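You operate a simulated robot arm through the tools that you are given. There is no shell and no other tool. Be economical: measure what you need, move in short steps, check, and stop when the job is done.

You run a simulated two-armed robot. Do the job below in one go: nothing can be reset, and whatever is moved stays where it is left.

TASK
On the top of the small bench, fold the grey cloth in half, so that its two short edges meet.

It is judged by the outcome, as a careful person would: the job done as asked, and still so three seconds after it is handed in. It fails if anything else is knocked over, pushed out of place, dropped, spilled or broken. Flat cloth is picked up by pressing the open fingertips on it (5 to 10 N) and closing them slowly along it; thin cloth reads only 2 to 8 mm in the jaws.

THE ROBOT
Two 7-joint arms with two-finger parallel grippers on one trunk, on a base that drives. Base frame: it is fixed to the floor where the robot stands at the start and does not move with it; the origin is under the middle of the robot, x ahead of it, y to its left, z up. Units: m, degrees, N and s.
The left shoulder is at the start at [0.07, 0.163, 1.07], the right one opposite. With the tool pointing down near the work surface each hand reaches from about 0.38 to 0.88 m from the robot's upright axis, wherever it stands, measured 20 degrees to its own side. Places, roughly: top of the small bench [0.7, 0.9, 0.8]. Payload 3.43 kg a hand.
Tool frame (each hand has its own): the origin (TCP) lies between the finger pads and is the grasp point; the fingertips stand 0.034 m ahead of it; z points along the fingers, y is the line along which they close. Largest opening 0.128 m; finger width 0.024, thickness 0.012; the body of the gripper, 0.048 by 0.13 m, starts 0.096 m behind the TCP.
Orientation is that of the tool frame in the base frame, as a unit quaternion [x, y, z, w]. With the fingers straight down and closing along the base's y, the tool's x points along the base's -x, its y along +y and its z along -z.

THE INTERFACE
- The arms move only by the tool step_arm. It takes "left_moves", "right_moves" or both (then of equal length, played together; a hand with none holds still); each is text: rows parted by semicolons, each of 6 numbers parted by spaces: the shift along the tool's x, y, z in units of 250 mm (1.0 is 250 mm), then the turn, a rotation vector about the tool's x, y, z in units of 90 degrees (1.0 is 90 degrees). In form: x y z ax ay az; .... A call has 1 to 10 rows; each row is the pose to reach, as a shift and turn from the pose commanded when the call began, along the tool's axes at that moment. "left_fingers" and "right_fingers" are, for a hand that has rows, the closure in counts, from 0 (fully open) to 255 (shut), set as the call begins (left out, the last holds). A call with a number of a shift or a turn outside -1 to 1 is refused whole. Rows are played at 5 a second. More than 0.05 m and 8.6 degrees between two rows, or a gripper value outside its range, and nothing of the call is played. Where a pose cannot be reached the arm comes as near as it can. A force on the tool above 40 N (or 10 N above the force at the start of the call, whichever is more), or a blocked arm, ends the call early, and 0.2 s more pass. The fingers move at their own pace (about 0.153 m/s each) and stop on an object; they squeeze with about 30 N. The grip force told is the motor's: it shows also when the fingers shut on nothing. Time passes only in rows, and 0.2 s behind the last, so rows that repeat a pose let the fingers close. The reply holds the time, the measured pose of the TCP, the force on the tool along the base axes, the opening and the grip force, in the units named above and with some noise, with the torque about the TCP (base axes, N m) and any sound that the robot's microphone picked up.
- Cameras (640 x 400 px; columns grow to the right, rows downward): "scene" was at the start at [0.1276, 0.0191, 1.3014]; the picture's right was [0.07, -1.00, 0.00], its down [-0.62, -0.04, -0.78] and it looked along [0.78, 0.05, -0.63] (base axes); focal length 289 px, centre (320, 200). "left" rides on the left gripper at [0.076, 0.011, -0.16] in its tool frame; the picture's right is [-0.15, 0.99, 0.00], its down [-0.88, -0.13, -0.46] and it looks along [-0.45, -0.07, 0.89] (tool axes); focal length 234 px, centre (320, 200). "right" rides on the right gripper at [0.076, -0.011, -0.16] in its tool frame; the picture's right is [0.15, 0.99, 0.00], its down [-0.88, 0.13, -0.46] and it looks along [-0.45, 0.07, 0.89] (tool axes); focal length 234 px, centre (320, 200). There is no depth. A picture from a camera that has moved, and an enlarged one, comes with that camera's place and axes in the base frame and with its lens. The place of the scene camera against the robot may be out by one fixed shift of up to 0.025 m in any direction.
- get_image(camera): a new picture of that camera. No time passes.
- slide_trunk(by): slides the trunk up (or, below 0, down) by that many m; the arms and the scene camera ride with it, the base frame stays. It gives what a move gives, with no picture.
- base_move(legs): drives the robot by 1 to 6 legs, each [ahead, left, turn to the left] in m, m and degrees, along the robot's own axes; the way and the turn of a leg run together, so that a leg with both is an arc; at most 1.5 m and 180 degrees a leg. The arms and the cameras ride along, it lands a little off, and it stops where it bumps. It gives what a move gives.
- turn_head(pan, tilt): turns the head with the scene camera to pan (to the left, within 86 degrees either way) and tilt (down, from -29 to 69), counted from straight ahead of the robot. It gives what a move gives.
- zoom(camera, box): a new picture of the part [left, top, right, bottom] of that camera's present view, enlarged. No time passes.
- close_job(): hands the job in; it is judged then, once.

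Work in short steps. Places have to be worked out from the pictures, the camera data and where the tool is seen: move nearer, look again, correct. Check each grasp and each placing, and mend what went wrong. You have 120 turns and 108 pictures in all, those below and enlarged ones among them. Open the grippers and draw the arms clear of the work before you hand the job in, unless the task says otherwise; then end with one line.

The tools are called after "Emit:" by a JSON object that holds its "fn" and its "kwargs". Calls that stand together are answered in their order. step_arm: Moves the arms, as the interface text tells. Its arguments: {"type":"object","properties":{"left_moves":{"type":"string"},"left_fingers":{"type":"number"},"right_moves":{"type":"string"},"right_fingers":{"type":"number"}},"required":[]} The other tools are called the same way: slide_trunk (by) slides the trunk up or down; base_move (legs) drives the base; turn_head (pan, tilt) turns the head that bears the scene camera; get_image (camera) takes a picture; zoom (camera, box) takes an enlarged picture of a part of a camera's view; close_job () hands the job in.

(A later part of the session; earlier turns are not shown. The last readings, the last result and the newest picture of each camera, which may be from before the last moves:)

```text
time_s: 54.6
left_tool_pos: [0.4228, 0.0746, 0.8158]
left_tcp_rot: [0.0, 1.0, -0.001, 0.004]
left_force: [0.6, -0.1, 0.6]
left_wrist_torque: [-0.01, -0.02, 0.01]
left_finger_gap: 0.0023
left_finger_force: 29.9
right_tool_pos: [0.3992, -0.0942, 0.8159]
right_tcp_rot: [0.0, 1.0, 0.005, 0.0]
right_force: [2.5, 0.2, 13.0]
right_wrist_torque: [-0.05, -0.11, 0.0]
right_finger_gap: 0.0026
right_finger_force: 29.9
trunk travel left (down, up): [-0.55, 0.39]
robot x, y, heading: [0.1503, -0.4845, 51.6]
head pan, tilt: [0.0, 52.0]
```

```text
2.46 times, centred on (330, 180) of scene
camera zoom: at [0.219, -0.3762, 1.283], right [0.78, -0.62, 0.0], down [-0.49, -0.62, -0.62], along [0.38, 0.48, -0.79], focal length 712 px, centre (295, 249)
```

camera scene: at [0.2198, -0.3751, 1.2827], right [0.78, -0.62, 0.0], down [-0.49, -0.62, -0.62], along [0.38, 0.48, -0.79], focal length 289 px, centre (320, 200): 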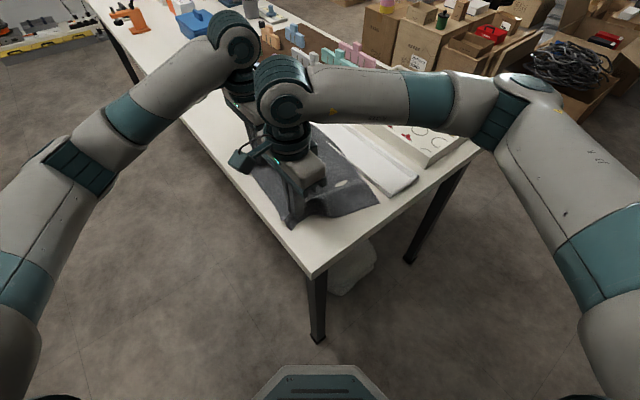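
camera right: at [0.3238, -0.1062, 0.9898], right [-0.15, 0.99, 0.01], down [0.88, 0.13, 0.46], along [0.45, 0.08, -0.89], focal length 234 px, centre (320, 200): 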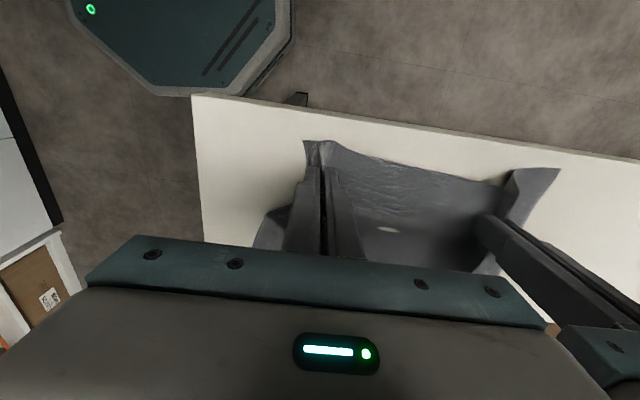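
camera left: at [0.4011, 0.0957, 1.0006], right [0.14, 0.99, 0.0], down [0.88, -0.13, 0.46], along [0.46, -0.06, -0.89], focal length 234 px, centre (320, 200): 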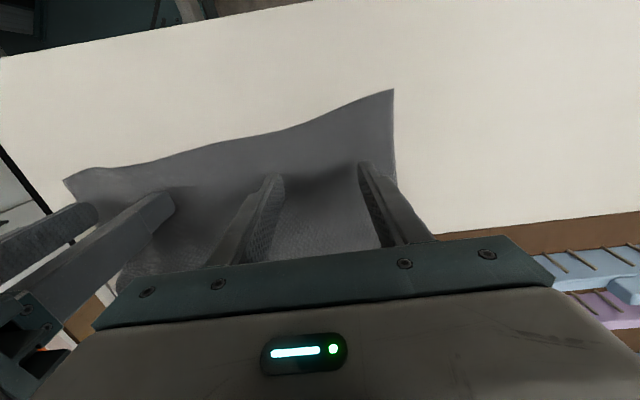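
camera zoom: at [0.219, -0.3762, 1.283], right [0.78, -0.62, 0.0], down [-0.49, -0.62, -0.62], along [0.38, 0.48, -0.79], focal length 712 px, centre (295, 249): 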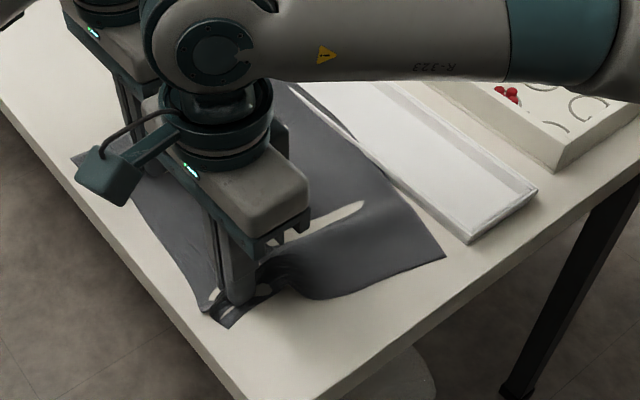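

The tray lies free and straight, with the cloth beside it. I press left slightly and spread both hands open, then lift.

Emit:
{"fn": "step_arm", "kwargs": {"left_moves": "0 0 0.003 0 0 0; 0 0 0.003 0 0 0", "right_moves": "0 0 -0.001 0 0 0; 0 0 -0.001 0 0 0"}}

Emit:
{"fn": "step_arm", "kwargs": {"left_moves": "0 0 0 0 0 0; 0 0 0 0 0 0; 0 0 0 0 0 0; 0 0 -0.06 0 0 0; 0 0 -0.16 0 0 0; 0 0 -0.3 0 0 0", "right_moves": "0 0 0 0 0 0; 0 0 0 0 0 0; 0 0 0 0 0 0; 0 0 -0.06 0 0 0; 0 0 -0.16 0 0 0; 0 0 -0.3 0 0 0", "left_fingers": 110, "right_fingers": 105}}

Emit:
{"fn": "get_image", "kwargs": {"camera": "right"}}

Emit:
{"fn": "get_image", "kwargs": {"camera": "left"}}

Emit:
{"fn": "zoom", "kwargs": {"camera": "scene", "box": [200, 100, 460, 260]}}

```text
time_s: 55.2
left_tool_pos: [0.4232, 0.0747, 0.8154]
left_tcp_rot: [0.0, 1.0, -0.001, 0.003]
left_force: [-0.7, 0.2, 8.7]
left_wrist_torque: [-0.01, 0.09, -0.01]
left_finger_gap: 0.0025
left_finger_force: 29.7
right_tool_pos: [0.4002, -0.0947, 0.8158]
right_tcp_rot: [0.0, 1.0, 0.005, 0.001]
right_force: [2.8, 0.8, 12.6]
right_wrist_torque: [-0.02, -0.16, 0.02]
right_finger_gap: 0.0021
right_finger_force: 29.8
trunk travel left (down, up): [-0.55, 0.39]
robot x, y, heading: [0.1494, -0.4857, 51.4]
head pan, tilt: [0.0, 52.0]
```

```text
time_s: 56.6
left_tool_pos: [0.4207, 0.0735, 0.8889]
left_tcp_rot: [0.001, 1.0, -0.001, 0.003]
left_force: [-0.8, -0.3, 0.9]
left_wrist_torque: [0.01, -0.01, 0.03]
left_finger_gap: 0.0729
left_finger_force: 0.1
right_tool_pos: [0.3974, -0.0952, 0.8891]
right_tcp_rot: [0.0, 1.0, 0.005, 0.0]
right_force: [-0.6, -0.2, 0.3]
right_wrist_torque: [0.01, 0.0, 0.0]
right_finger_gap: 0.0754
right_finger_force: 0.1
trunk travel left (down, up): [-0.55, 0.39]
robot x, y, heading: [0.1506, -0.4905, 51.4]
head pan, tilt: [0.0, 52.0]
```

```text
63 pictures are left
camera right: at [0.3208, -0.1069, 1.0496], right [-0.15, 0.99, 0.01], down [0.88, 0.13, 0.46], along [0.45, 0.07, -0.89], focal length 234 px, centre (320, 200)
```

right: 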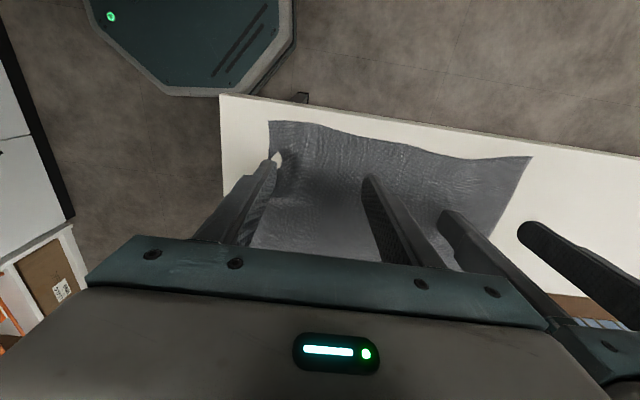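

```text
62 pictures are left
camera left: at [0.3452, 0.0858, 1.0496], right [0.15, 0.99, 0.0], down [0.88, -0.13, 0.46], along [0.46, -0.07, -0.89], focal length 234 px, centre (320, 200)
```

left: 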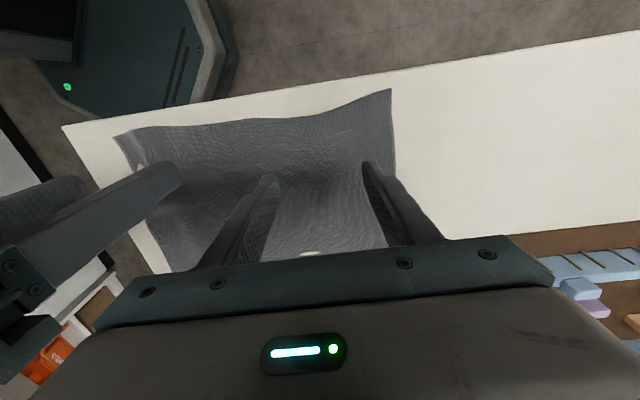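

```text
2.46 times, centred on (330, 180) of scene
camera zoom: at [0.2187, -0.376, 1.2826], right [0.78, -0.62, 0.0], down [-0.49, -0.62, -0.62], along [0.38, 0.48, -0.79], focal length 712 px, centre (295, 249)
```

zoom: 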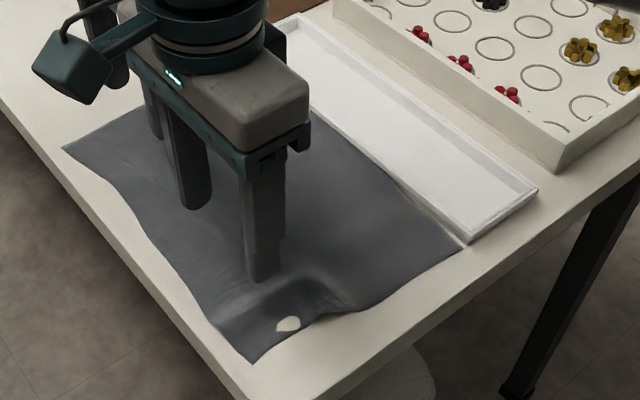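

The cloth now lies wholly on the bench beside the tray: near-right corner at about (0.367,-0.155), far-right at about (0.573,-0.178), near-left at about (0.365,0.156). I move the hands to the right short edge: right hand to the far corner, left to the near one.

Emit:
{"fn": "step_arm", "kwargs": {"right_moves": "-0.15 -0.05 -0.06 0 0 0; -0.3 -0.1 -0.06 0 0 0; -0.45 -0.15 -0.06 0 0 0; -0.592 -0.196 -0.06 0 0 0; -0.592 -0.196 -0.03 0 0 0; -0.592 -0.196 0 0 0 0; -0.592 -0.196 0 0 0 0; -0.592 -0.196 0 0 0 0; -0.592 -0.196 0.04 0 0 0", "left_moves": "0 0 -0.04 0 0 0; 0 0 -0.04 0 0 0; 0 0 -0.04 0 0 0; 0.02 -0.16 -0.04 0 0 0; 0.04 -0.32 -0.04 0 0 0; 0.06 -0.48 -0.04 0 0 0; 0.08 -0.64 -0.04 0 0 0; 0.1 -0.8 0 0 0 0; 0.1 -0.8 0.04 0 0 0", "left_fingers": 135, "right_fingers": 135}}

Emit:
{"fn": "zoom", "kwargs": {"camera": "right", "box": [200, 60, 440, 210]}}

Emit:
{"fn": "zoom", "kwargs": {"camera": "left", "box": [200, 60, 440, 210]}}

Emit:
{"fn": "get_image", "kwargs": {"camera": "scene"}}

```text
time_s: 58.6
left_tool_pos: [0.3981, -0.1238, 0.8802]
left_tcp_rot: [0.0, 1.0, -0.002, 0.003]
left_force: [1.1, -0.3, 0.7]
left_wrist_torque: [0.0, 0.01, -0.01]
left_finger_gap: 0.0601
left_finger_force: 0.0
right_tool_pos: [0.5469, -0.1426, 0.8784]
right_tcp_rot: [-0.001, 1.0, 0.003, 0.0]
right_force: [0.3, 0.6, 0.3]
right_wrist_torque: [0.0, -0.04, 0.04]
right_finger_gap: 0.0603
right_finger_force: 0.1
trunk travel left (down, up): [-0.55, 0.39]
robot x, y, heading: [0.151, -0.4921, 51.6]
head pan, tilt: [0.0, 52.0]
```

```text
2.67 times, centred on (320, 135) of right
camera zoom: at [0.4704, -0.1541, 1.038], right [-0.15, 0.99, 0.01], down [0.88, 0.13, 0.46], along [0.45, 0.07, -0.89], focal length 624 px, centre (320, 373)
```

zoom: 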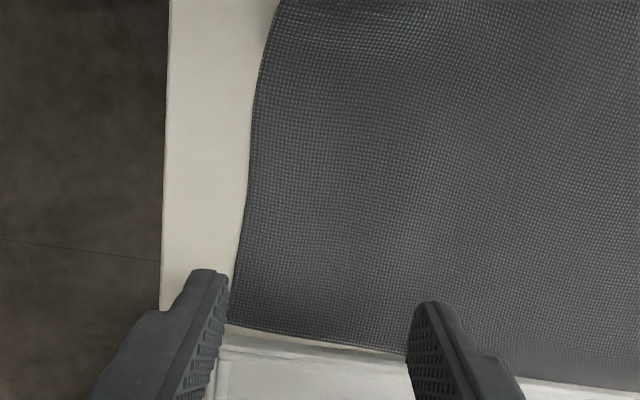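

```text
2.67 times, centred on (320, 135) of left
camera zoom: at [0.3216, -0.1115, 1.0405], right [0.15, 0.99, 0.0], down [0.88, -0.13, 0.46], along [0.46, -0.07, -0.89], focal length 624 px, centre (320, 373)
```

zoom: 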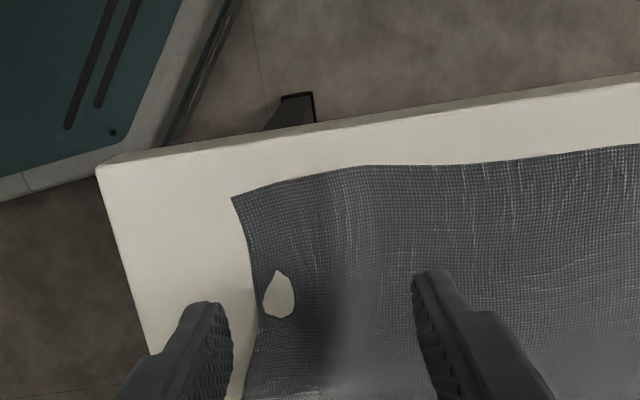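

```text
58 pictures are left
camera scene: at [0.2194, -0.3744, 1.2826], right [0.78, -0.62, 0.0], down [-0.49, -0.62, -0.61], along [0.38, 0.48, -0.79], focal length 289 px, centre (320, 200)
```

scene: 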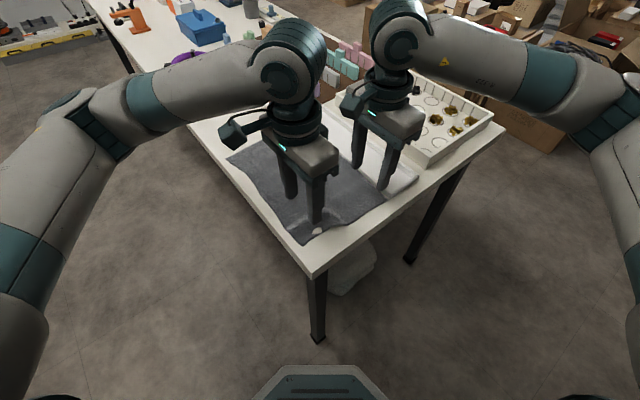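

Edges: near hand at y≈-0.154, far hand at y≈-0.177, so both outer fingers would land astride the edge. I lower to near contact.

Emit:
{"fn": "step_arm", "kwargs": {"right_moves": "0 0 0.1 0 0 0; 0 0 0.18 0 0 0; 0 0 0.23 0 0 0; 0 0 0.244 0 0 0; 0 0 0.248 0 0 0; 0 0 0.25 0 0 0; 0 0 0.25 0 0 0", "left_moves": "0 0 0.1 0 0 0; 0 0 0.18 0 0 0; 0 0 0.23 0 0 0; 0 0 0.248 0 0 0; 0 0 0.254 0 0 0; 0 0 0.256 0 0 0; 0 0 0.256 0 0 0"}}

Emit:
{"fn": "zoom", "kwargs": {"camera": "right", "box": [220, 80, 420, 220]}}

Emit:
{"fn": "zoom", "kwargs": {"camera": "left", "box": [220, 80, 420, 220]}}

```text
time_s: 60.2
left_tool_pos: [0.3978, -0.1248, 0.8153]
left_tcp_rot: [0.001, 1.0, -0.001, 0.003]
left_force: [-1.1, 0.9, 2.9]
left_wrist_torque: [0.18, 0.03, 0.0]
left_finger_gap: 0.0602
left_finger_force: 0.2
right_tool_pos: [0.5474, -0.143, 0.8172]
right_tcp_rot: [0.0, 1.0, 0.005, -0.001]
right_force: [0.0, -0.2, -0.7]
right_wrist_torque: [0.03, 0.03, -0.02]
right_finger_gap: 0.0603
right_finger_force: 0.0
trunk travel left (down, up): [-0.55, 0.39]
robot x, y, heading: [0.1454, -0.4909, 51.8]
head pan, tilt: [0.0, 52.0]
```

```text
2.86 times, centred on (320, 150) of right
camera zoom: at [0.4708, -0.1548, 0.9768], right [-0.15, 0.99, 0.01], down [0.88, 0.13, 0.46], along [0.45, 0.07, -0.89], focal length 669 px, centre (320, 343)
```

zoom: 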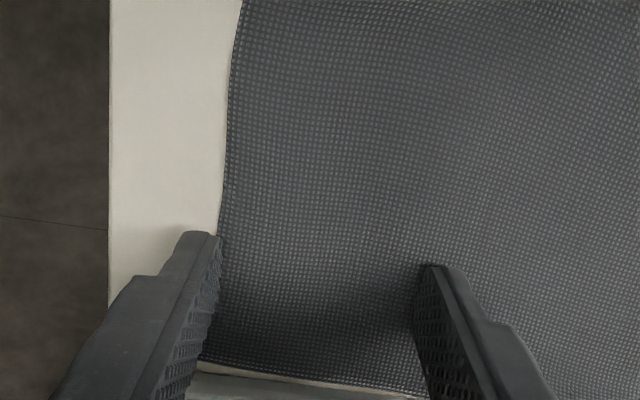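

```text
2.86 times, centred on (320, 150) of left
camera zoom: at [0.3215, -0.113, 0.9766], right [0.15, 0.99, 0.0], down [0.88, -0.13, 0.46], along [0.46, -0.07, -0.89], focal length 669 px, centre (320, 343)
```

zoom: 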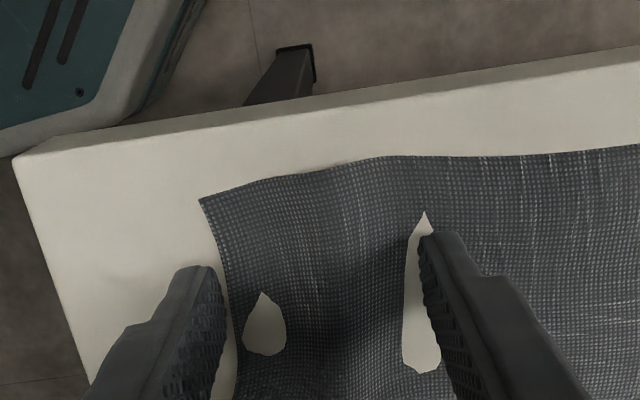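

Well placed: the outer fingers are just off the edge. I press to about 10 N and close stepwise.

Emit:
{"fn": "step_arm", "kwargs": {"right_moves": "0 0 0.002 0 0 0; 0 0 0.004 0 0 0; 0 0 0.006 0 0 0; 0 0 0.006 0 0 0", "left_moves": "0 0 0.001 0 0 0; 0 0 0.001 0 0 0; 0 0 0.001 0 0 0; 0 0 0.001 0 0 0"}}

```text
time_s: 61.2
left_tool_pos: [0.3981, -0.1247, 0.8167]
left_tcp_rot: [0.001, 1.0, -0.002, 0.004]
left_force: [0.4, 1.7, 6.0]
left_wrist_torque: [0.25, 0.04, -0.06]
left_finger_gap: 0.0608
left_finger_force: 0.9
right_tool_pos: [0.548, -0.1428, 0.8159]
right_tcp_rot: [-0.001, 1.0, 0.005, 0.001]
right_force: [-0.7, -0.1, 1.8]
right_wrist_torque: [-0.1, -0.01, -0.01]
right_finger_gap: 0.0605
right_finger_force: 0.1
trunk travel left (down, up): [-0.55, 0.39]
robot x, y, heading: [0.1531, -0.484, 51.5]
head pan, tilt: [0.0, 52.0]
```

Left bears on its inner finger; right needs more force. I press a bit more and start closing.

Emit:
{"fn": "step_arm", "kwargs": {"right_moves": "0 0 0.002 0 0 0; 0 0 0.002 0 0 0", "left_moves": "0 0 0.001 0 0 0; 0 0 0.001 0 0 0"}}

Emit:
{"fn": "step_arm", "kwargs": {"right_moves": "0 0 0.001 0 0 0", "left_moves": "0 0 0.0005 0 0 0", "left_fingers": 147, "right_fingers": 147}}

Emit:
{"fn": "step_arm", "kwargs": {"right_moves": "0 0 0.0005 0 0 0", "left_moves": "0 0 0.0005 0 0 0", "left_fingers": 159, "right_fingers": 159}}

Emit:
{"fn": "step_arm", "kwargs": {"right_moves": "0 0 0 0 0 0", "left_moves": "0 0 0 0 0 0", "left_fingers": 171, "right_fingers": 171}}

Emit:
{"fn": "zoom", "kwargs": {"camera": "right", "box": [220, 80, 420, 220]}}

Emit:
{"fn": "zoom", "kwargs": {"camera": "left", "box": [220, 80, 420, 220]}}

```text
time_s: 61.8
left_tool_pos: [0.3981, -0.1256, 0.8154]
left_tcp_rot: [0.001, 1.0, -0.001, 0.003]
left_force: [2.0, 2.2, 8.2]
left_wrist_torque: [0.29, -0.03, -0.05]
left_finger_gap: 0.0608
left_finger_force: 0.9
right_tool_pos: [0.5466, -0.1431, 0.8163]
right_tcp_rot: [-0.001, 1.0, 0.004, 0.0]
right_force: [0.1, -0.2, 5.2]
right_wrist_torque: [-0.13, -0.02, 0.0]
right_finger_gap: 0.0604
right_finger_force: 0.1
trunk travel left (down, up): [-0.55, 0.39]
robot x, y, heading: [0.1508, -0.4873, 51.5]
head pan, tilt: [0.0, 52.0]
```

```text
time_s: 62.2
left_tool_pos: [0.3976, -0.1251, 0.8159]
left_tcp_rot: [0.0, 1.0, -0.001, 0.004]
left_force: [-0.5, -1.5, 9.4]
left_wrist_torque: [0.23, 0.09, 0.03]
left_finger_gap: 0.0535
left_finger_force: 0.0
right_tool_pos: [0.5467, -0.1434, 0.8149]
right_tcp_rot: [-0.001, 1.0, 0.004, 0.0]
right_force: [1.3, 1.5, 4.9]
right_wrist_torque: [-0.11, -0.06, 0.04]
right_finger_gap: 0.0537
right_finger_force: 0.0
trunk travel left (down, up): [-0.55, 0.39]
robot x, y, heading: [0.1471, -0.4857, 51.3]
head pan, tilt: [0.0, 52.0]
```

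```text
time_s: 62.6
left_tool_pos: [0.3982, -0.1249, 0.8152]
left_tcp_rot: [0.0, 1.0, -0.002, 0.004]
left_force: [0.2, -1.0, 11.8]
left_wrist_torque: [0.24, 0.06, 0.0]
left_finger_gap: 0.0473
left_finger_force: 0.0
right_tool_pos: [0.5467, -0.1428, 0.8155]
right_tcp_rot: [-0.001, 1.0, 0.005, 0.001]
right_force: [0.4, 0.3, 5.5]
right_wrist_torque: [-0.08, 0.01, -0.01]
right_finger_gap: 0.0481
right_finger_force: 0.0
trunk travel left (down, up): [-0.55, 0.39]
robot x, y, heading: [0.1519, -0.4879, 51.5]
head pan, tilt: [0.0, 52.0]
```

```text
time_s: 63.0
left_tool_pos: [0.397, -0.1255, 0.8155]
left_tcp_rot: [0.0, 1.0, -0.002, 0.003]
left_force: [1.1, -1.4, 11.4]
left_wrist_torque: [0.2, 0.07, 0.05]
left_finger_gap: 0.0411
left_finger_force: 0.1
right_tool_pos: [0.5469, -0.1435, 0.8152]
right_tcp_rot: [-0.001, 1.0, 0.005, 0.001]
right_force: [-0.1, 0.7, 4.2]
right_wrist_torque: [-0.1, -0.01, 0.01]
right_finger_gap: 0.0417
right_finger_force: 0.0
trunk travel left (down, up): [-0.55, 0.39]
robot x, y, heading: [0.1527, -0.4851, 51.5]
head pan, tilt: [0.0, 52.0]
```

```text
2.86 times, centred on (320, 150) of right
camera zoom: at [0.4706, -0.1552, 0.9751], right [-0.15, 0.99, 0.01], down [0.88, 0.13, 0.46], along [0.45, 0.08, -0.89], focal length 669 px, centre (320, 343)
```

zoom: 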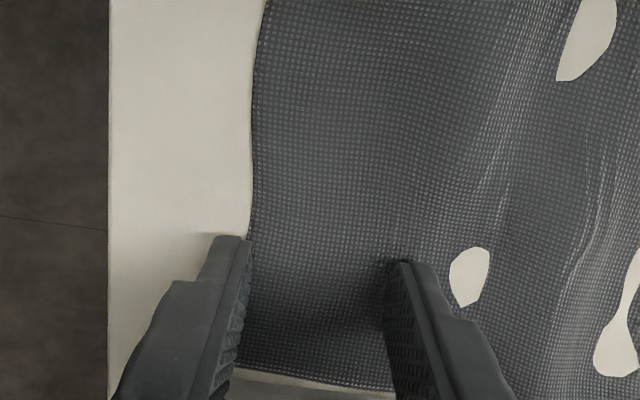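

```text
2.86 times, centred on (320, 150) of left
camera zoom: at [0.3207, -0.1136, 0.9764], right [0.15, 0.99, 0.0], down [0.88, -0.13, 0.46], along [0.46, -0.07, -0.89], focal length 669 px, centre (320, 343)
```

zoom: 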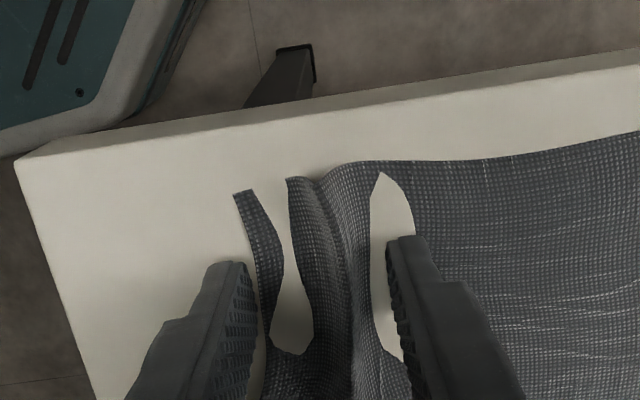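

Left works well, with the edge inside its pads. The right hand is tilted 0.6° and bears on its outer finger, so I tilt it the other way, press a bit more, reopen to 135 and close again.

Emit:
{"fn": "step_arm", "kwargs": {"right_moves": "0 0 -0.02 0.006 0 0; 0 0 -0.04 0.012 0 0; 0 -0.012 -0.04 0.012 0 0; 0 -0.012 -0.02 0.012 0 0; 0 -0.012 0 0.012 0 0; 0 -0.012 0.001 0.012 0 0; 0 -0.012 0.001 0.012 0 0", "right_fingers": 125}}

Emit:
{"fn": "zoom", "kwargs": {"camera": "right", "box": [220, 80, 420, 220]}}

```text
time_s: 64.6
left_tool_pos: [0.3984, -0.1261, 0.8156]
left_tcp_rot: [0.001, 1.0, -0.002, 0.004]
left_force: [-0.5, -1.0, 11.0]
left_wrist_torque: [0.23, 0.1, -0.02]
left_finger_gap: 0.0413
left_finger_force: 0.1
right_tool_pos: [0.5467, -0.1464, 0.8157]
right_tcp_rot: [-0.001, 1.0, -0.005, 0.001]
right_force: [0.3, 0.2, 6.8]
right_wrist_torque: [0.27, -0.12, -0.06]
right_finger_gap: 0.0651
right_finger_force: 0.0
trunk travel left (down, up): [-0.55, 0.39]
robot x, y, heading: [0.152, -0.4875, 51.2]
head pan, tilt: [0.0, 52.0]
```

```text
2.86 times, centred on (320, 150) of right
camera zoom: at [0.4706, -0.1554, 0.9752], right [-0.15, 0.99, -0.01], down [0.88, 0.14, 0.46], along [0.45, 0.06, -0.89], focal length 669 px, centre (320, 343)
```

zoom: 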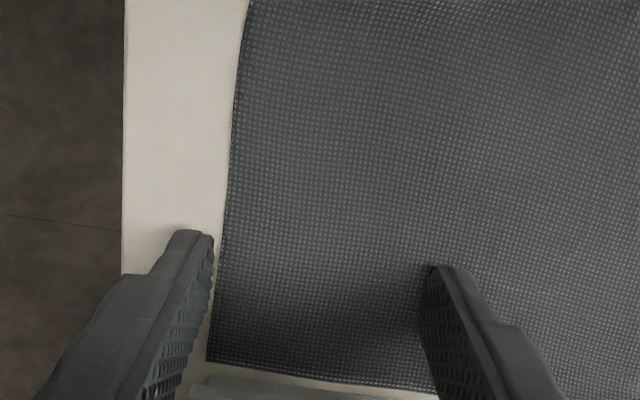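

Now the right hand bears on its inner finger (torque +0.27) with its outer finger just off the edge. I close the right hand to match the left.

Emit:
{"fn": "step_arm", "kwargs": {"right_moves": "0 0 0.001 0 0 0", "right_fingers": 137}}

Emit:
{"fn": "step_arm", "kwargs": {"right_moves": "0 0 0.0005 0 0 0", "right_fingers": 149}}

Emit:
{"fn": "step_arm", "kwargs": {"right_moves": "0 0 0.0005 0 0 0", "right_fingers": 161}}

Emit:
{"fn": "step_arm", "kwargs": {"right_moves": "0 0 0 0 0 0", "right_fingers": 171}}

Emit:
{"fn": "zoom", "kwargs": {"camera": "right", "box": [220, 80, 420, 220]}}

```text
time_s: 65.0
left_tool_pos: [0.3984, -0.1258, 0.8158]
left_tcp_rot: [-0.001, 1.0, -0.001, 0.004]
left_force: [1.1, -1.2, 9.6]
left_wrist_torque: [0.19, 0.06, -0.05]
left_finger_gap: 0.0414
left_finger_force: 0.1
right_tool_pos: [0.5461, -0.1458, 0.8154]
right_tcp_rot: [-0.001, 1.0, -0.004, 0.0]
right_force: [0.6, -1.3, 10.9]
right_wrist_torque: [0.35, -0.08, -0.05]
right_finger_gap: 0.0586
right_finger_force: 0.0
trunk travel left (down, up): [-0.55, 0.39]
robot x, y, heading: [0.1464, -0.4868, 51.6]
head pan, tilt: [0.0, 52.0]
```

```text
time_s: 65.4
left_tool_pos: [0.3974, -0.1247, 0.8158]
left_tcp_rot: [0.0, 1.0, -0.002, 0.004]
left_force: [2.0, 0.4, 7.4]
left_wrist_torque: [0.13, 0.02, -0.04]
left_finger_gap: 0.0416
left_finger_force: 0.1
right_tool_pos: [0.5476, -0.1455, 0.8152]
right_tcp_rot: [-0.001, 1.0, -0.005, 0.0]
right_force: [-0.4, -2.2, 14.5]
right_wrist_torque: [0.38, -0.1, 0.0]
right_finger_gap: 0.0515
right_finger_force: 0.1
trunk travel left (down, up): [-0.55, 0.39]
robot x, y, heading: [0.1487, -0.4855, 51.5]
head pan, tilt: [0.0, 52.0]
```

```text
time_s: 65.8
left_tool_pos: [0.3971, -0.1261, 0.8155]
left_tcp_rot: [0.001, 1.0, -0.001, 0.004]
left_force: [1.5, 0.1, 5.6]
left_wrist_torque: [0.11, 0.04, -0.01]
left_finger_gap: 0.0419
left_finger_force: 0.0
right_tool_pos: [0.5463, -0.1464, 0.8155]
right_tcp_rot: [0.0, 1.0, -0.005, 0.001]
right_force: [0.0, -2.8, 17.4]
right_wrist_torque: [0.46, -0.1, -0.01]
right_finger_gap: 0.0457
right_finger_force: 0.0
trunk travel left (down, up): [-0.55, 0.39]
robot x, y, heading: [0.1513, -0.4852, 51.6]
head pan, tilt: [0.0, 52.0]
```

```text
time_s: 66.2
left_tool_pos: [0.3978, -0.1248, 0.8151]
left_tcp_rot: [0.0, 1.0, -0.001, 0.004]
left_force: [1.0, 0.2, 4.6]
left_wrist_torque: [0.05, -0.01, -0.05]
left_finger_gap: 0.042
left_finger_force: 0.0
right_tool_pos: [0.5467, -0.1456, 0.8146]
right_tcp_rot: [-0.001, 1.0, -0.004, 0.001]
right_force: [0.0, -3.1, 19.9]
right_wrist_torque: [0.47, -0.12, -0.06]
right_finger_gap: 0.0406
right_finger_force: 0.1
trunk travel left (down, up): [-0.55, 0.39]
robot x, y, heading: [0.1479, -0.4851, 51.4]
head pan, tilt: [0.0, 52.0]
```

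```text
2.86 times, centred on (320, 150) of right
camera zoom: at [0.4702, -0.1553, 0.9749], right [-0.15, 0.99, -0.01], down [0.88, 0.14, 0.46], along [0.45, 0.06, -0.89], focal length 669 px, centre (320, 343)
```

zoom: 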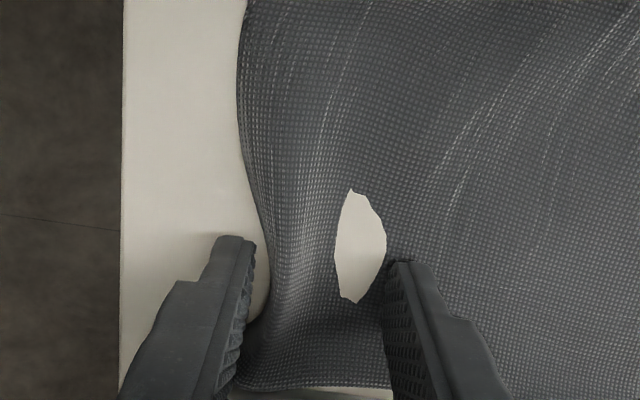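

A ridge with the edge rising at the outer right finger: good. I continue closing both.

Emit:
{"fn": "step_arm", "kwargs": {"right_moves": "0 0 0 0 0 0", "left_moves": "0 0 0.001 0 0 0", "left_fingers": 182, "right_fingers": 182}}

Emit:
{"fn": "step_arm", "kwargs": {"right_moves": "0 0 0 0 0 0", "left_moves": "0 0 0.001 0 0 0", "left_fingers": 193, "right_fingers": 193}}

Emit:
{"fn": "step_arm", "kwargs": {"right_moves": "0 0 0 0 0 0", "left_moves": "0 0 0.001 0 0 0", "left_fingers": 204, "right_fingers": 204}}

Emit:
{"fn": "zoom", "kwargs": {"camera": "right", "box": [220, 80, 420, 220]}}

Emit:
{"fn": "zoom", "kwargs": {"camera": "left", "box": [220, 80, 420, 220]}}

```text
time_s: 66.6
left_tool_pos: [0.3968, -0.1255, 0.8164]
left_tcp_rot: [0.0, 1.0, -0.002, 0.003]
left_force: [0.8, 0.3, 2.3]
left_wrist_torque: [0.05, 0.03, 0.0]
left_finger_gap: 0.0366
left_finger_force: 0.0
right_tool_pos: [0.547, -0.1461, 0.8157]
right_tcp_rot: [-0.001, 1.0, -0.005, 0.001]
right_force: [0.8, -4.4, 22.5]
right_wrist_torque: [0.46, -0.1, -0.01]
right_finger_gap: 0.0346
right_finger_force: 0.0
trunk travel left (down, up): [-0.55, 0.39]
robot x, y, heading: [0.1471, -0.4881, 51.4]
head pan, tilt: [0.0, 52.0]
```

```text
time_s: 67.0
left_tool_pos: [0.3978, -0.1239, 0.816]
left_tcp_rot: [-0.001, 1.0, -0.001, 0.003]
left_force: [-0.1, -0.3, 2.7]
left_wrist_torque: [0.03, 0.05, -0.01]
left_finger_gap: 0.0311
left_finger_force: 0.2
right_tool_pos: [0.5462, -0.1462, 0.8152]
right_tcp_rot: [-0.001, 1.0, -0.004, 0.001]
right_force: [0.4, -3.8, 21.8]
right_wrist_torque: [0.39, -0.13, -0.02]
right_finger_gap: 0.0289
right_finger_force: 0.0
trunk travel left (down, up): [-0.55, 0.39]
robot x, y, heading: [0.1503, -0.4878, 51.5]
head pan, tilt: [0.0, 52.0]
```

```text
time_s: 67.4
left_tool_pos: [0.3965, -0.1238, 0.8158]
left_tcp_rot: [0.001, 1.0, 0.0, 0.003]
left_force: [0.5, 0.3, 4.3]
left_wrist_torque: [0.01, 0.02, -0.03]
left_finger_gap: 0.0257
left_finger_force: 0.1
right_tool_pos: [0.546, -0.1466, 0.8162]
right_tcp_rot: [-0.001, 1.0, -0.004, 0.001]
right_force: [-0.1, -4.2, 22.4]
right_wrist_torque: [0.32, -0.13, -0.05]
right_finger_gap: 0.0234
right_finger_force: 0.1
trunk travel left (down, up): [-0.55, 0.39]
robot x, y, heading: [0.1501, -0.4896, 51.5]
head pan, tilt: [0.0, 52.0]
```

```text
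2.86 times, centred on (320, 150) of right
camera zoom: at [0.4699, -0.1555, 0.9749], right [-0.15, 0.99, -0.01], down [0.88, 0.14, 0.46], along [0.45, 0.06, -0.89], focal length 669 px, centre (320, 343)
```

zoom: 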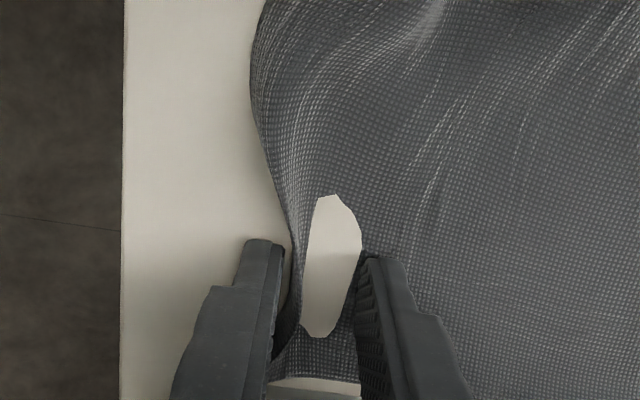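

```text
2.86 times, centred on (320, 150) of left
camera zoom: at [0.3197, -0.1137, 0.9765], right [0.15, 0.99, 0.0], down [0.88, -0.13, 0.46], along [0.46, -0.07, -0.89], focal length 669 px, centre (320, 343)
```

zoom: 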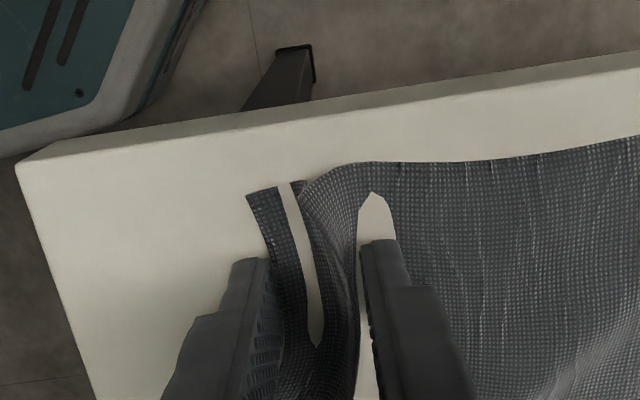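

Both edges are being caught between the pads. I finish closing.

Emit:
{"fn": "step_arm", "kwargs": {"right_moves": "0 0 0 0 0 0", "left_moves": "0 0 0.001 0 0 0", "left_fingers": 216, "right_fingers": 216}}

Emit:
{"fn": "step_arm", "kwargs": {"right_moves": "0 0 0 0 0 0", "left_moves": "0 0 0 0 0 0", "left_fingers": 229, "right_fingers": 229}}

Emit:
{"fn": "step_arm", "kwargs": {"right_moves": "0 0 0 0 0 0", "left_moves": "0 0 0 0 0 0", "left_fingers": 242, "right_fingers": 242}}

Emit:
{"fn": "step_arm", "kwargs": {"right_moves": "0 0 0 0 0 0; 0 0 0 0 0 0; 0 0 0 0 0 0", "left_moves": "0 0 0 0 0 0; 0 0 0 0 0 0; 0 0 0 0 0 0", "left_fingers": 255, "right_fingers": 255}}

Emit:
{"fn": "zoom", "kwargs": {"camera": "right", "box": [220, 80, 420, 220]}}

Emit:
{"fn": "zoom", "kwargs": {"camera": "left", "box": [220, 80, 420, 220]}}

```text
time_s: 67.8
left_tool_pos: [0.398, -0.1241, 0.8149]
left_tcp_rot: [0.0, 1.0, 0.0, 0.004]
left_force: [-0.2, 0.4, 6.5]
left_wrist_torque: [0.03, 0.07, -0.02]
left_finger_gap: 0.0193
left_finger_force: 0.1
right_tool_pos: [0.5461, -0.146, 0.8152]
right_tcp_rot: [-0.001, 1.0, -0.004, 0.001]
right_force: [0.3, -2.1, 21.5]
right_wrist_torque: [0.29, -0.13, 0.01]
right_finger_gap: 0.0189
right_finger_force: 0.1
trunk travel left (down, up): [-0.55, 0.39]
robot x, y, heading: [0.1503, -0.4897, 51.7]
head pan, tilt: [0.0, 52.0]
```

```text
time_s: 68.2
left_tool_pos: [0.397, -0.1261, 0.8165]
left_tcp_rot: [0.0, 1.0, -0.001, 0.003]
left_force: [0.1, 0.4, 6.9]
left_wrist_torque: [-0.02, 0.01, -0.01]
left_finger_gap: 0.0128
left_finger_force: 0.1
right_tool_pos: [0.5452, -0.1463, 0.816]
right_tcp_rot: [0.0, 1.0, -0.005, 0.002]
right_force: [-0.8, -3.4, 22.1]
right_wrist_torque: [0.16, -0.07, -0.04]
right_finger_gap: 0.0113
right_finger_force: 0.0
trunk travel left (down, up): [-0.55, 0.39]
robot x, y, heading: [0.151, -0.4888, 51.4]
head pan, tilt: [0.0, 52.0]
```

```text
time_s: 68.6
left_tool_pos: [0.3959, -0.1254, 0.8151]
left_tcp_rot: [0.0, 1.0, -0.002, 0.004]
left_force: [-0.7, 0.7, 7.1]
left_wrist_torque: [-0.01, 0.05, 0.0]
left_finger_gap: 0.006
left_finger_force: 0.1
right_tool_pos: [0.5471, -0.146, 0.8158]
right_tcp_rot: [0.0, 1.0, -0.004, 0.001]
right_force: [-0.3, -1.0, 19.1]
right_wrist_torque: [0.19, -0.07, 0.0]
right_finger_gap: 0.0072
right_finger_force: 0.9
trunk travel left (down, up): [-0.55, 0.39]
robot x, y, heading: [0.1487, -0.4914, 51.4]
head pan, tilt: [0.0, 52.0]
```

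```text
time_s: 69.4
left_tool_pos: [0.3965, -0.1263, 0.8156]
left_tcp_rot: [0.0, 1.0, -0.002, 0.005]
left_force: [0.5, 1.4, 10.5]
left_wrist_torque: [0.0, 0.01, -0.01]
left_finger_gap: 0.0025
left_finger_force: 30.3
right_tool_pos: [0.5462, -0.1465, 0.8161]
right_tcp_rot: [-0.001, 1.0, -0.004, 0.001]
right_force: [-2.3, 0.7, 19.3]
right_wrist_torque: [0.13, -0.01, -0.02]
right_finger_gap: 0.0023
right_finger_force: 30.6
trunk travel left (down, up): [-0.55, 0.39]
robot x, y, heading: [0.1503, -0.4881, 51.5]
head pan, tilt: [0.0, 52.0]
```

```text
2.86 times, centred on (320, 150) of right
camera zoom: at [0.4697, -0.1551, 0.9748], right [-0.15, 0.99, -0.01], down [0.88, 0.14, 0.46], along [0.45, 0.06, -0.89], focal length 669 px, centre (320, 343)
```

zoom: 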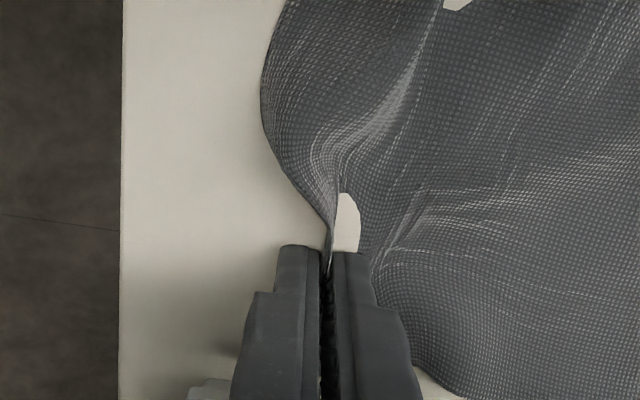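

```text
2.86 times, centred on (320, 150) of left
camera zoom: at [0.3197, -0.1135, 0.9763], right [0.15, 0.99, 0.0], down [0.88, -0.13, 0.46], along [0.46, -0.07, -0.89], focal length 669 px, centre (320, 343)
```

zoom: 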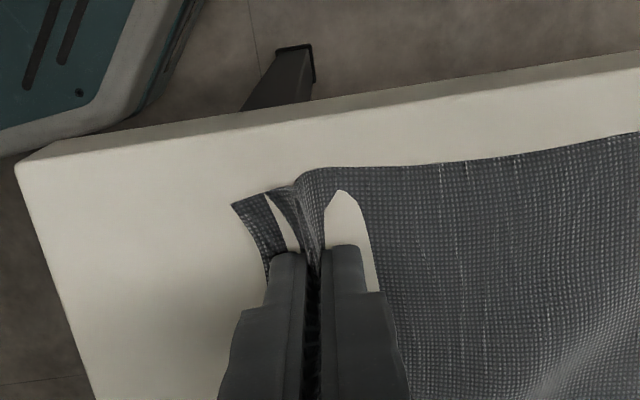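

Both grips hold (2.5 mm), with the right one exactly on the edge and the left within about 15 mm of it. I lift the edge and swing it in an arc toward +y, stopping mid-way to look.

Emit:
{"fn": "step_arm", "kwargs": {"right_moves": "0 0.02 -0.12 0 0 0; 0 0.06 -0.24 0 0 0; 0 0.14 -0.36 0 0 0; 0 0.24 -0.46 0 0 0; 0 0.34 -0.52 0 0 0; 0 0.46 -0.56 0 0 0; 0 0.58 -0.56 0 0 0; 0 0.66 -0.54 0 0 0; 0 0.66 -0.54 0 0 0", "left_moves": "0 0.02 -0.12 0 0 0; 0 0.06 -0.24 0 0 0; 0 0.14 -0.36 0 0 0; 0 0.24 -0.46 0 0 0; 0 0.34 -0.52 0 0 0; 0 0.46 -0.56 0 0 0; 0 0.58 -0.56 0 0 0; 0 0.66 -0.54 0 0 0; 0 0.66 -0.54 0 0 0"}}

Emit:
{"fn": "get_image", "kwargs": {"camera": "scene"}}

Emit:
{"fn": "get_image", "kwargs": {"camera": "left"}}

Emit:
{"fn": "get_image", "kwargs": {"camera": "right"}}

```text
time_s: 71.4
left_tool_pos: [0.3967, 0.0398, 0.9479]
left_tcp_rot: [-0.001, 1.0, -0.001, 0.004]
left_force: [-0.1, 0.8, -0.3]
left_wrist_torque: [-0.01, 0.02, -0.01]
left_finger_gap: 0.0026
left_finger_force: 29.9
right_tool_pos: [0.5479, 0.0202, 0.9479]
right_tcp_rot: [-0.001, 1.0, -0.005, -0.001]
right_force: [0.0, -0.4, 0.8]
right_wrist_torque: [0.03, 0.0, -0.01]
right_finger_gap: 0.0023
right_finger_force: 29.4
trunk travel left (down, up): [-0.55, 0.39]
robot x, y, heading: [0.1538, -0.485, 51.7]
head pan, tilt: [0.0, 52.0]
```

```text
47 pictures are left
camera scene: at [0.2196, -0.3757, 1.2827], right [0.78, -0.62, 0.0], down [-0.49, -0.62, -0.62], along [0.38, 0.48, -0.79], focal length 289 px, centre (320, 200)
```

scene: 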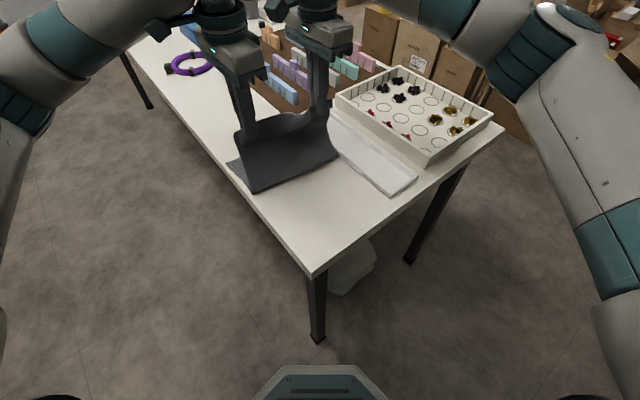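

```text
46 pictures are left
camera left: at [0.3204, 0.0516, 1.1096], right [0.15, 0.99, 0.0], down [0.88, -0.13, 0.46], along [0.46, -0.07, -0.89], focal length 234 px, centre (320, 200)
```

left: 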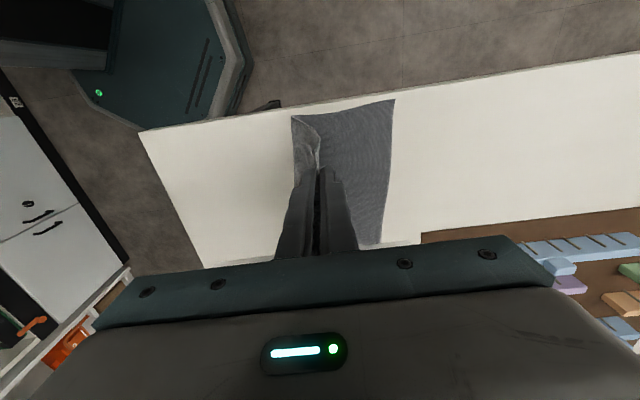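

```text
45 pictures are left
camera right: at [0.4721, 0.0117, 1.1065], right [-0.15, 0.99, -0.01], down [0.88, 0.14, 0.46], along [0.45, 0.06, -0.89], focal length 234 px, centre (320, 200)
```

right: 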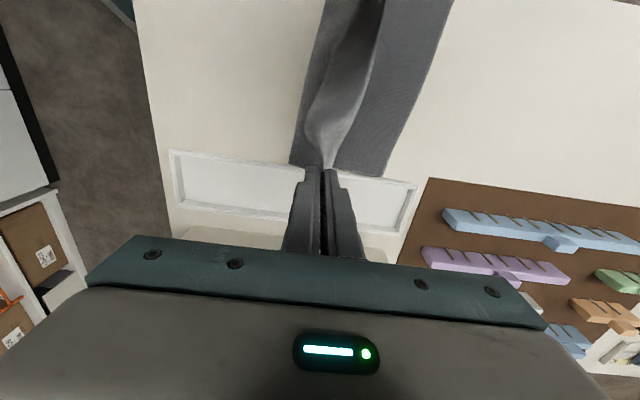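

The edge hangs cleanly from both hands. The left short edge runs from (0.359,0.142) to (0.587,0.120), so I aim the left hand at about (0.387,0.125) and the right hand at about (0.551,0.121), and lower in an arc.

Emit:
{"fn": "step_arm", "kwargs": {"left_moves": "0.01 0.034 0.03 0 0 0; 0.02 0.085 0.08 0 0 0; 0.03 0.136 0.15 0 0 0; 0.04 0.187 0.23 0 0 0; 0.04 0.238 0.32 0 0 0; 0.04 0.279 0.4 0 0 0; 0.04 0.313 0.45 0 0 0; 0.04 0.34 0.48 0 0 0; 0.04 0.34 0.48 0 0 0", "right_moves": "-0.004 0.04 0.03 0 0 0; -0.008 0.101 0.08 0 0 0; -0.012 0.162 0.15 0 0 0; -0.016 0.222 0.23 0 0 0; -0.016 0.283 0.32 0 0 0; -0.016 0.331 0.4 0 0 0; -0.016 0.372 0.45 0 0 0; -0.016 0.404 0.48 0 0 0; -0.016 0.404 0.48 0 0 0"}}

Emit:
{"fn": "zoom", "kwargs": {"camera": "scene", "box": [200, 60, 420, 210]}}

Emit:
{"fn": "zoom", "kwargs": {"camera": "left", "box": [200, 60, 440, 210]}}

Emit:
{"fn": "zoom", "kwargs": {"camera": "right", "box": [200, 60, 440, 210]}}

```text
time_s: 73.4
left_tool_pos: [0.3862, 0.1263, 0.8263]
left_tcp_rot: [0.0, 1.0, -0.002, 0.003]
left_force: [2.2, 0.0, 1.0]
left_wrist_torque: [0.0, 0.0, -0.02]
left_finger_gap: 0.0027
left_finger_force: 30.1
right_tool_pos: [0.552, 0.1204, 0.825]
right_tcp_rot: [0.0, 1.0, -0.006, 0.0]
right_force: [-1.9, 0.4, 1.4]
right_wrist_torque: [-0.03, 0.09, 0.01]
right_finger_gap: 0.0028
right_finger_force: 30.2
trunk travel left (down, up): [-0.55, 0.39]
robot x, y, heading: [0.1516, -0.4886, 51.2]
head pan, tilt: [0.0, 52.0]
```

```text
2.67 times, centred on (310, 135) of scene
camera zoom: at [0.2194, -0.3755, 1.2827], right [0.78, -0.62, 0.0], down [-0.49, -0.62, -0.62], along [0.38, 0.48, -0.79], focal length 771 px, centre (347, 373)
```

zoom: 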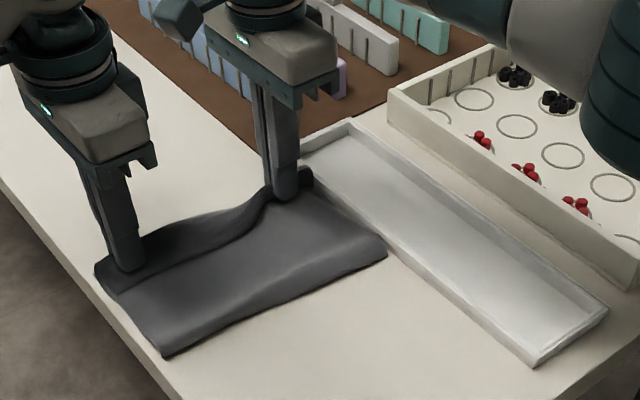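

```text
2.67 times, centred on (320, 135) of left
camera zoom: at [0.3108, 0.1367, 0.9876], right [0.15, 0.99, 0.0], down [0.88, -0.13, 0.46], along [0.46, -0.07, -0.89], focal length 624 px, centre (320, 373)
```

zoom: 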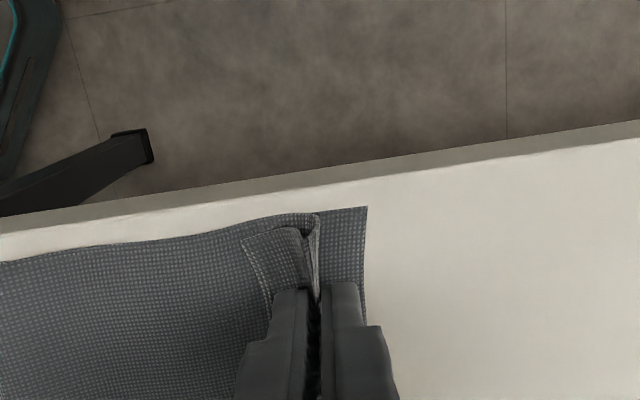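

```text
2.67 times, centred on (320, 135) of right
camera zoom: at [0.4749, 0.1109, 0.9843], right [-0.15, 0.99, -0.01], down [0.88, 0.14, 0.45], along [0.45, 0.06, -0.89], focal length 624 px, centre (320, 373)
```

zoom: 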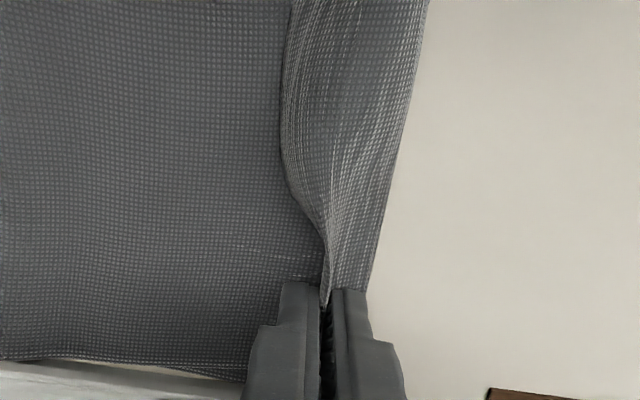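

As expected, the right edge is right in the pads, while at the left a small flap is folded back on top. I move the right hand 13 mm more to +y, lower both slightly, release gently, and lift to look.

Emit:
{"fn": "step_arm", "kwargs": {"left_moves": "0 0.01 0.01 0 0 0; 0 0.02 0.02 0 0 0; 0 0.02 0.028 0 0 0; 0 0.02 0.028 0 0 0", "right_moves": "0 0.026 0 0 0 0; 0 0.052 0.01 0 0 0; 0 0.052 0.024 0 0 0; 0 0.052 0.024 0 0 0"}}

Emit:
{"fn": "step_arm", "kwargs": {"left_moves": "0 0 0 0 0 0; 0 0 -0.03 0 0 0; 0 0 -0.1 0 0 0; 0 0 -0.25 0 0 0; 0 0 -0.4 0 0 0", "right_moves": "0 0 0 0 0 0; 0 0 -0.03 0 0 0; 0 0 -0.1 0 0 0; 0 0 -0.25 0 0 0; 0 0 -0.4 0 0 0", "left_fingers": 215, "right_fingers": 215}}

Emit:
{"fn": "get_image", "kwargs": {"camera": "left"}}

Emit:
{"fn": "get_image", "kwargs": {"camera": "right"}}

Emit:
{"fn": "zoom", "kwargs": {"camera": "scene", "box": [200, 60, 420, 210]}}

```text
time_s: 74.4
left_tool_pos: [0.3875, 0.1312, 0.8212]
left_tcp_rot: [0.0, 1.0, -0.001, 0.004]
left_force: [1.7, 0.2, 1.4]
left_wrist_torque: [-0.04, -0.05, -0.03]
left_finger_gap: 0.0023
left_finger_force: 30.2
right_tool_pos: [0.5524, 0.1344, 0.8199]
right_tcp_rot: [-0.001, 1.0, -0.005, 0.001]
right_force: [-1.9, -0.3, -0.2]
right_wrist_torque: [-0.02, 0.07, 0.02]
right_finger_gap: 0.0026
right_finger_force: 29.9
trunk travel left (down, up): [-0.55, 0.39]
robot x, y, heading: [0.1452, -0.4859, 51.3]
head pan, tilt: [0.0, 52.0]
```

```text
time_s: 75.6
left_tool_pos: [0.387, 0.1296, 0.9222]
left_tcp_rot: [0.0, 1.0, -0.002, 0.004]
left_force: [0.2, -0.1, -0.4]
left_wrist_torque: [0.02, 0.01, -0.05]
left_finger_gap: 0.02
left_finger_force: 0.1
right_tool_pos: [0.5526, 0.1363, 0.9215]
right_tcp_rot: [-0.001, 1.0, -0.005, 0.001]
right_force: [-0.4, -0.5, 0.3]
right_wrist_torque: [0.0, -0.01, -0.02]
right_finger_gap: 0.0203
right_finger_force: 0.1
trunk travel left (down, up): [-0.55, 0.39]
robot x, y, heading: [0.1486, -0.4882, 51.3]
head pan, tilt: [0.0, 52.0]
```

```text
41 pictures are left
camera left: at [0.3103, 0.1417, 1.0835], right [0.15, 0.99, 0.0], down [0.88, -0.13, 0.46], along [0.46, -0.07, -0.89], focal length 234 px, centre (320, 200)
```

left: 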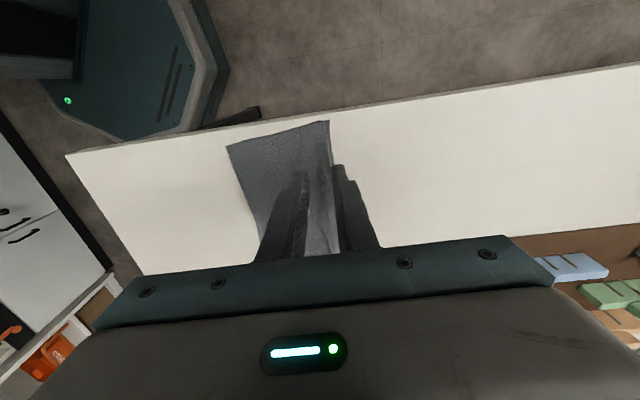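

```text
40 pictures are left
camera right: at [0.4757, 0.127, 1.081], right [-0.15, 0.99, -0.01], down [0.88, 0.14, 0.46], along [0.45, 0.06, -0.89], focal length 234 px, centre (320, 200)
```

right: 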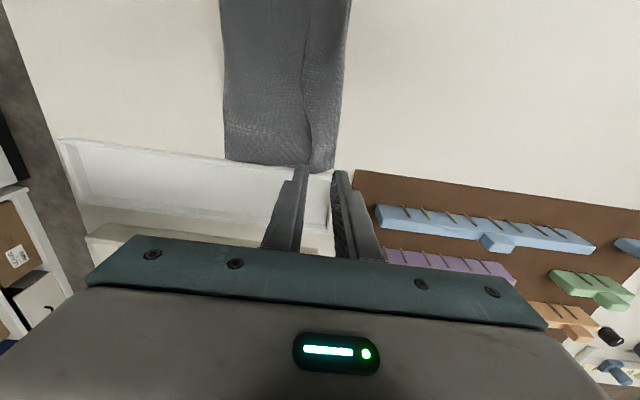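

```text
2.67 times, centred on (310, 135) of scene
camera zoom: at [0.2183, -0.3763, 1.2827], right [0.78, -0.62, 0.0], down [-0.49, -0.62, -0.62], along [0.38, 0.48, -0.79], focal length 771 px, centre (347, 373)
```

zoom: 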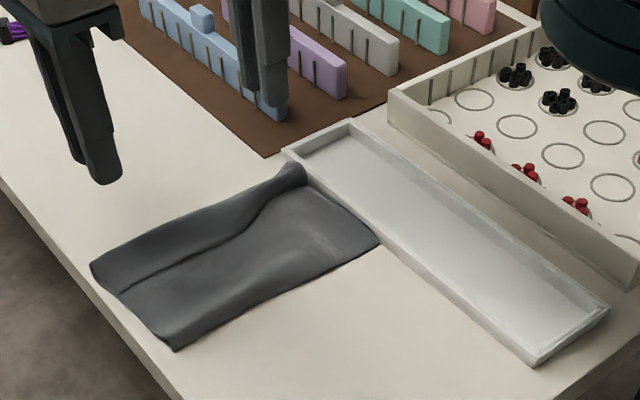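

The fold is made; I enlarge to see how far apart the two edges are.

Emit:
{"fn": "zoom", "kwargs": {"camera": "left", "box": [210, 100, 370, 200]}}

Emit:
{"fn": "zoom", "kwargs": {"camera": "right", "box": [200, 60, 380, 180]}}

```text
4.00 times, centred on (290, 150) of left
camera zoom: at [0.3103, 0.1417, 1.0835], right [0.15, 0.99, 0.0], down [0.88, -0.13, 0.46], along [0.46, -0.07, -0.89], focal length 937 px, centre (440, 400)
```

zoom: 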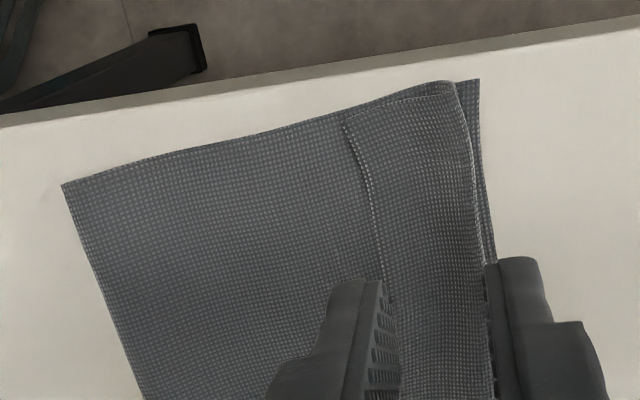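

```text
3.33 times, centred on (290, 120) of right
camera zoom: at [0.4757, 0.127, 1.081], right [-0.15, 0.99, -0.01], down [0.88, 0.14, 0.46], along [0.45, 0.06, -0.89], focal length 781 px, centre (420, 467)
```

zoom: 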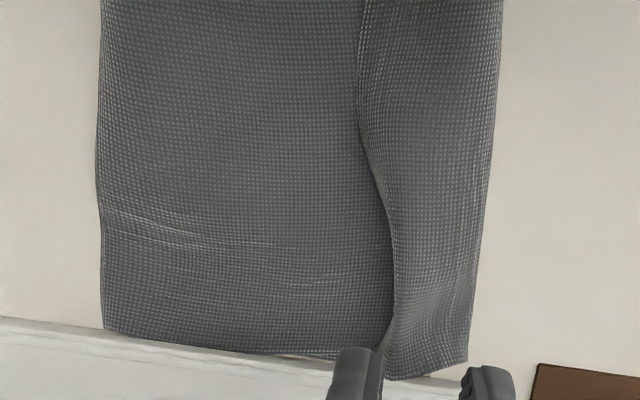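

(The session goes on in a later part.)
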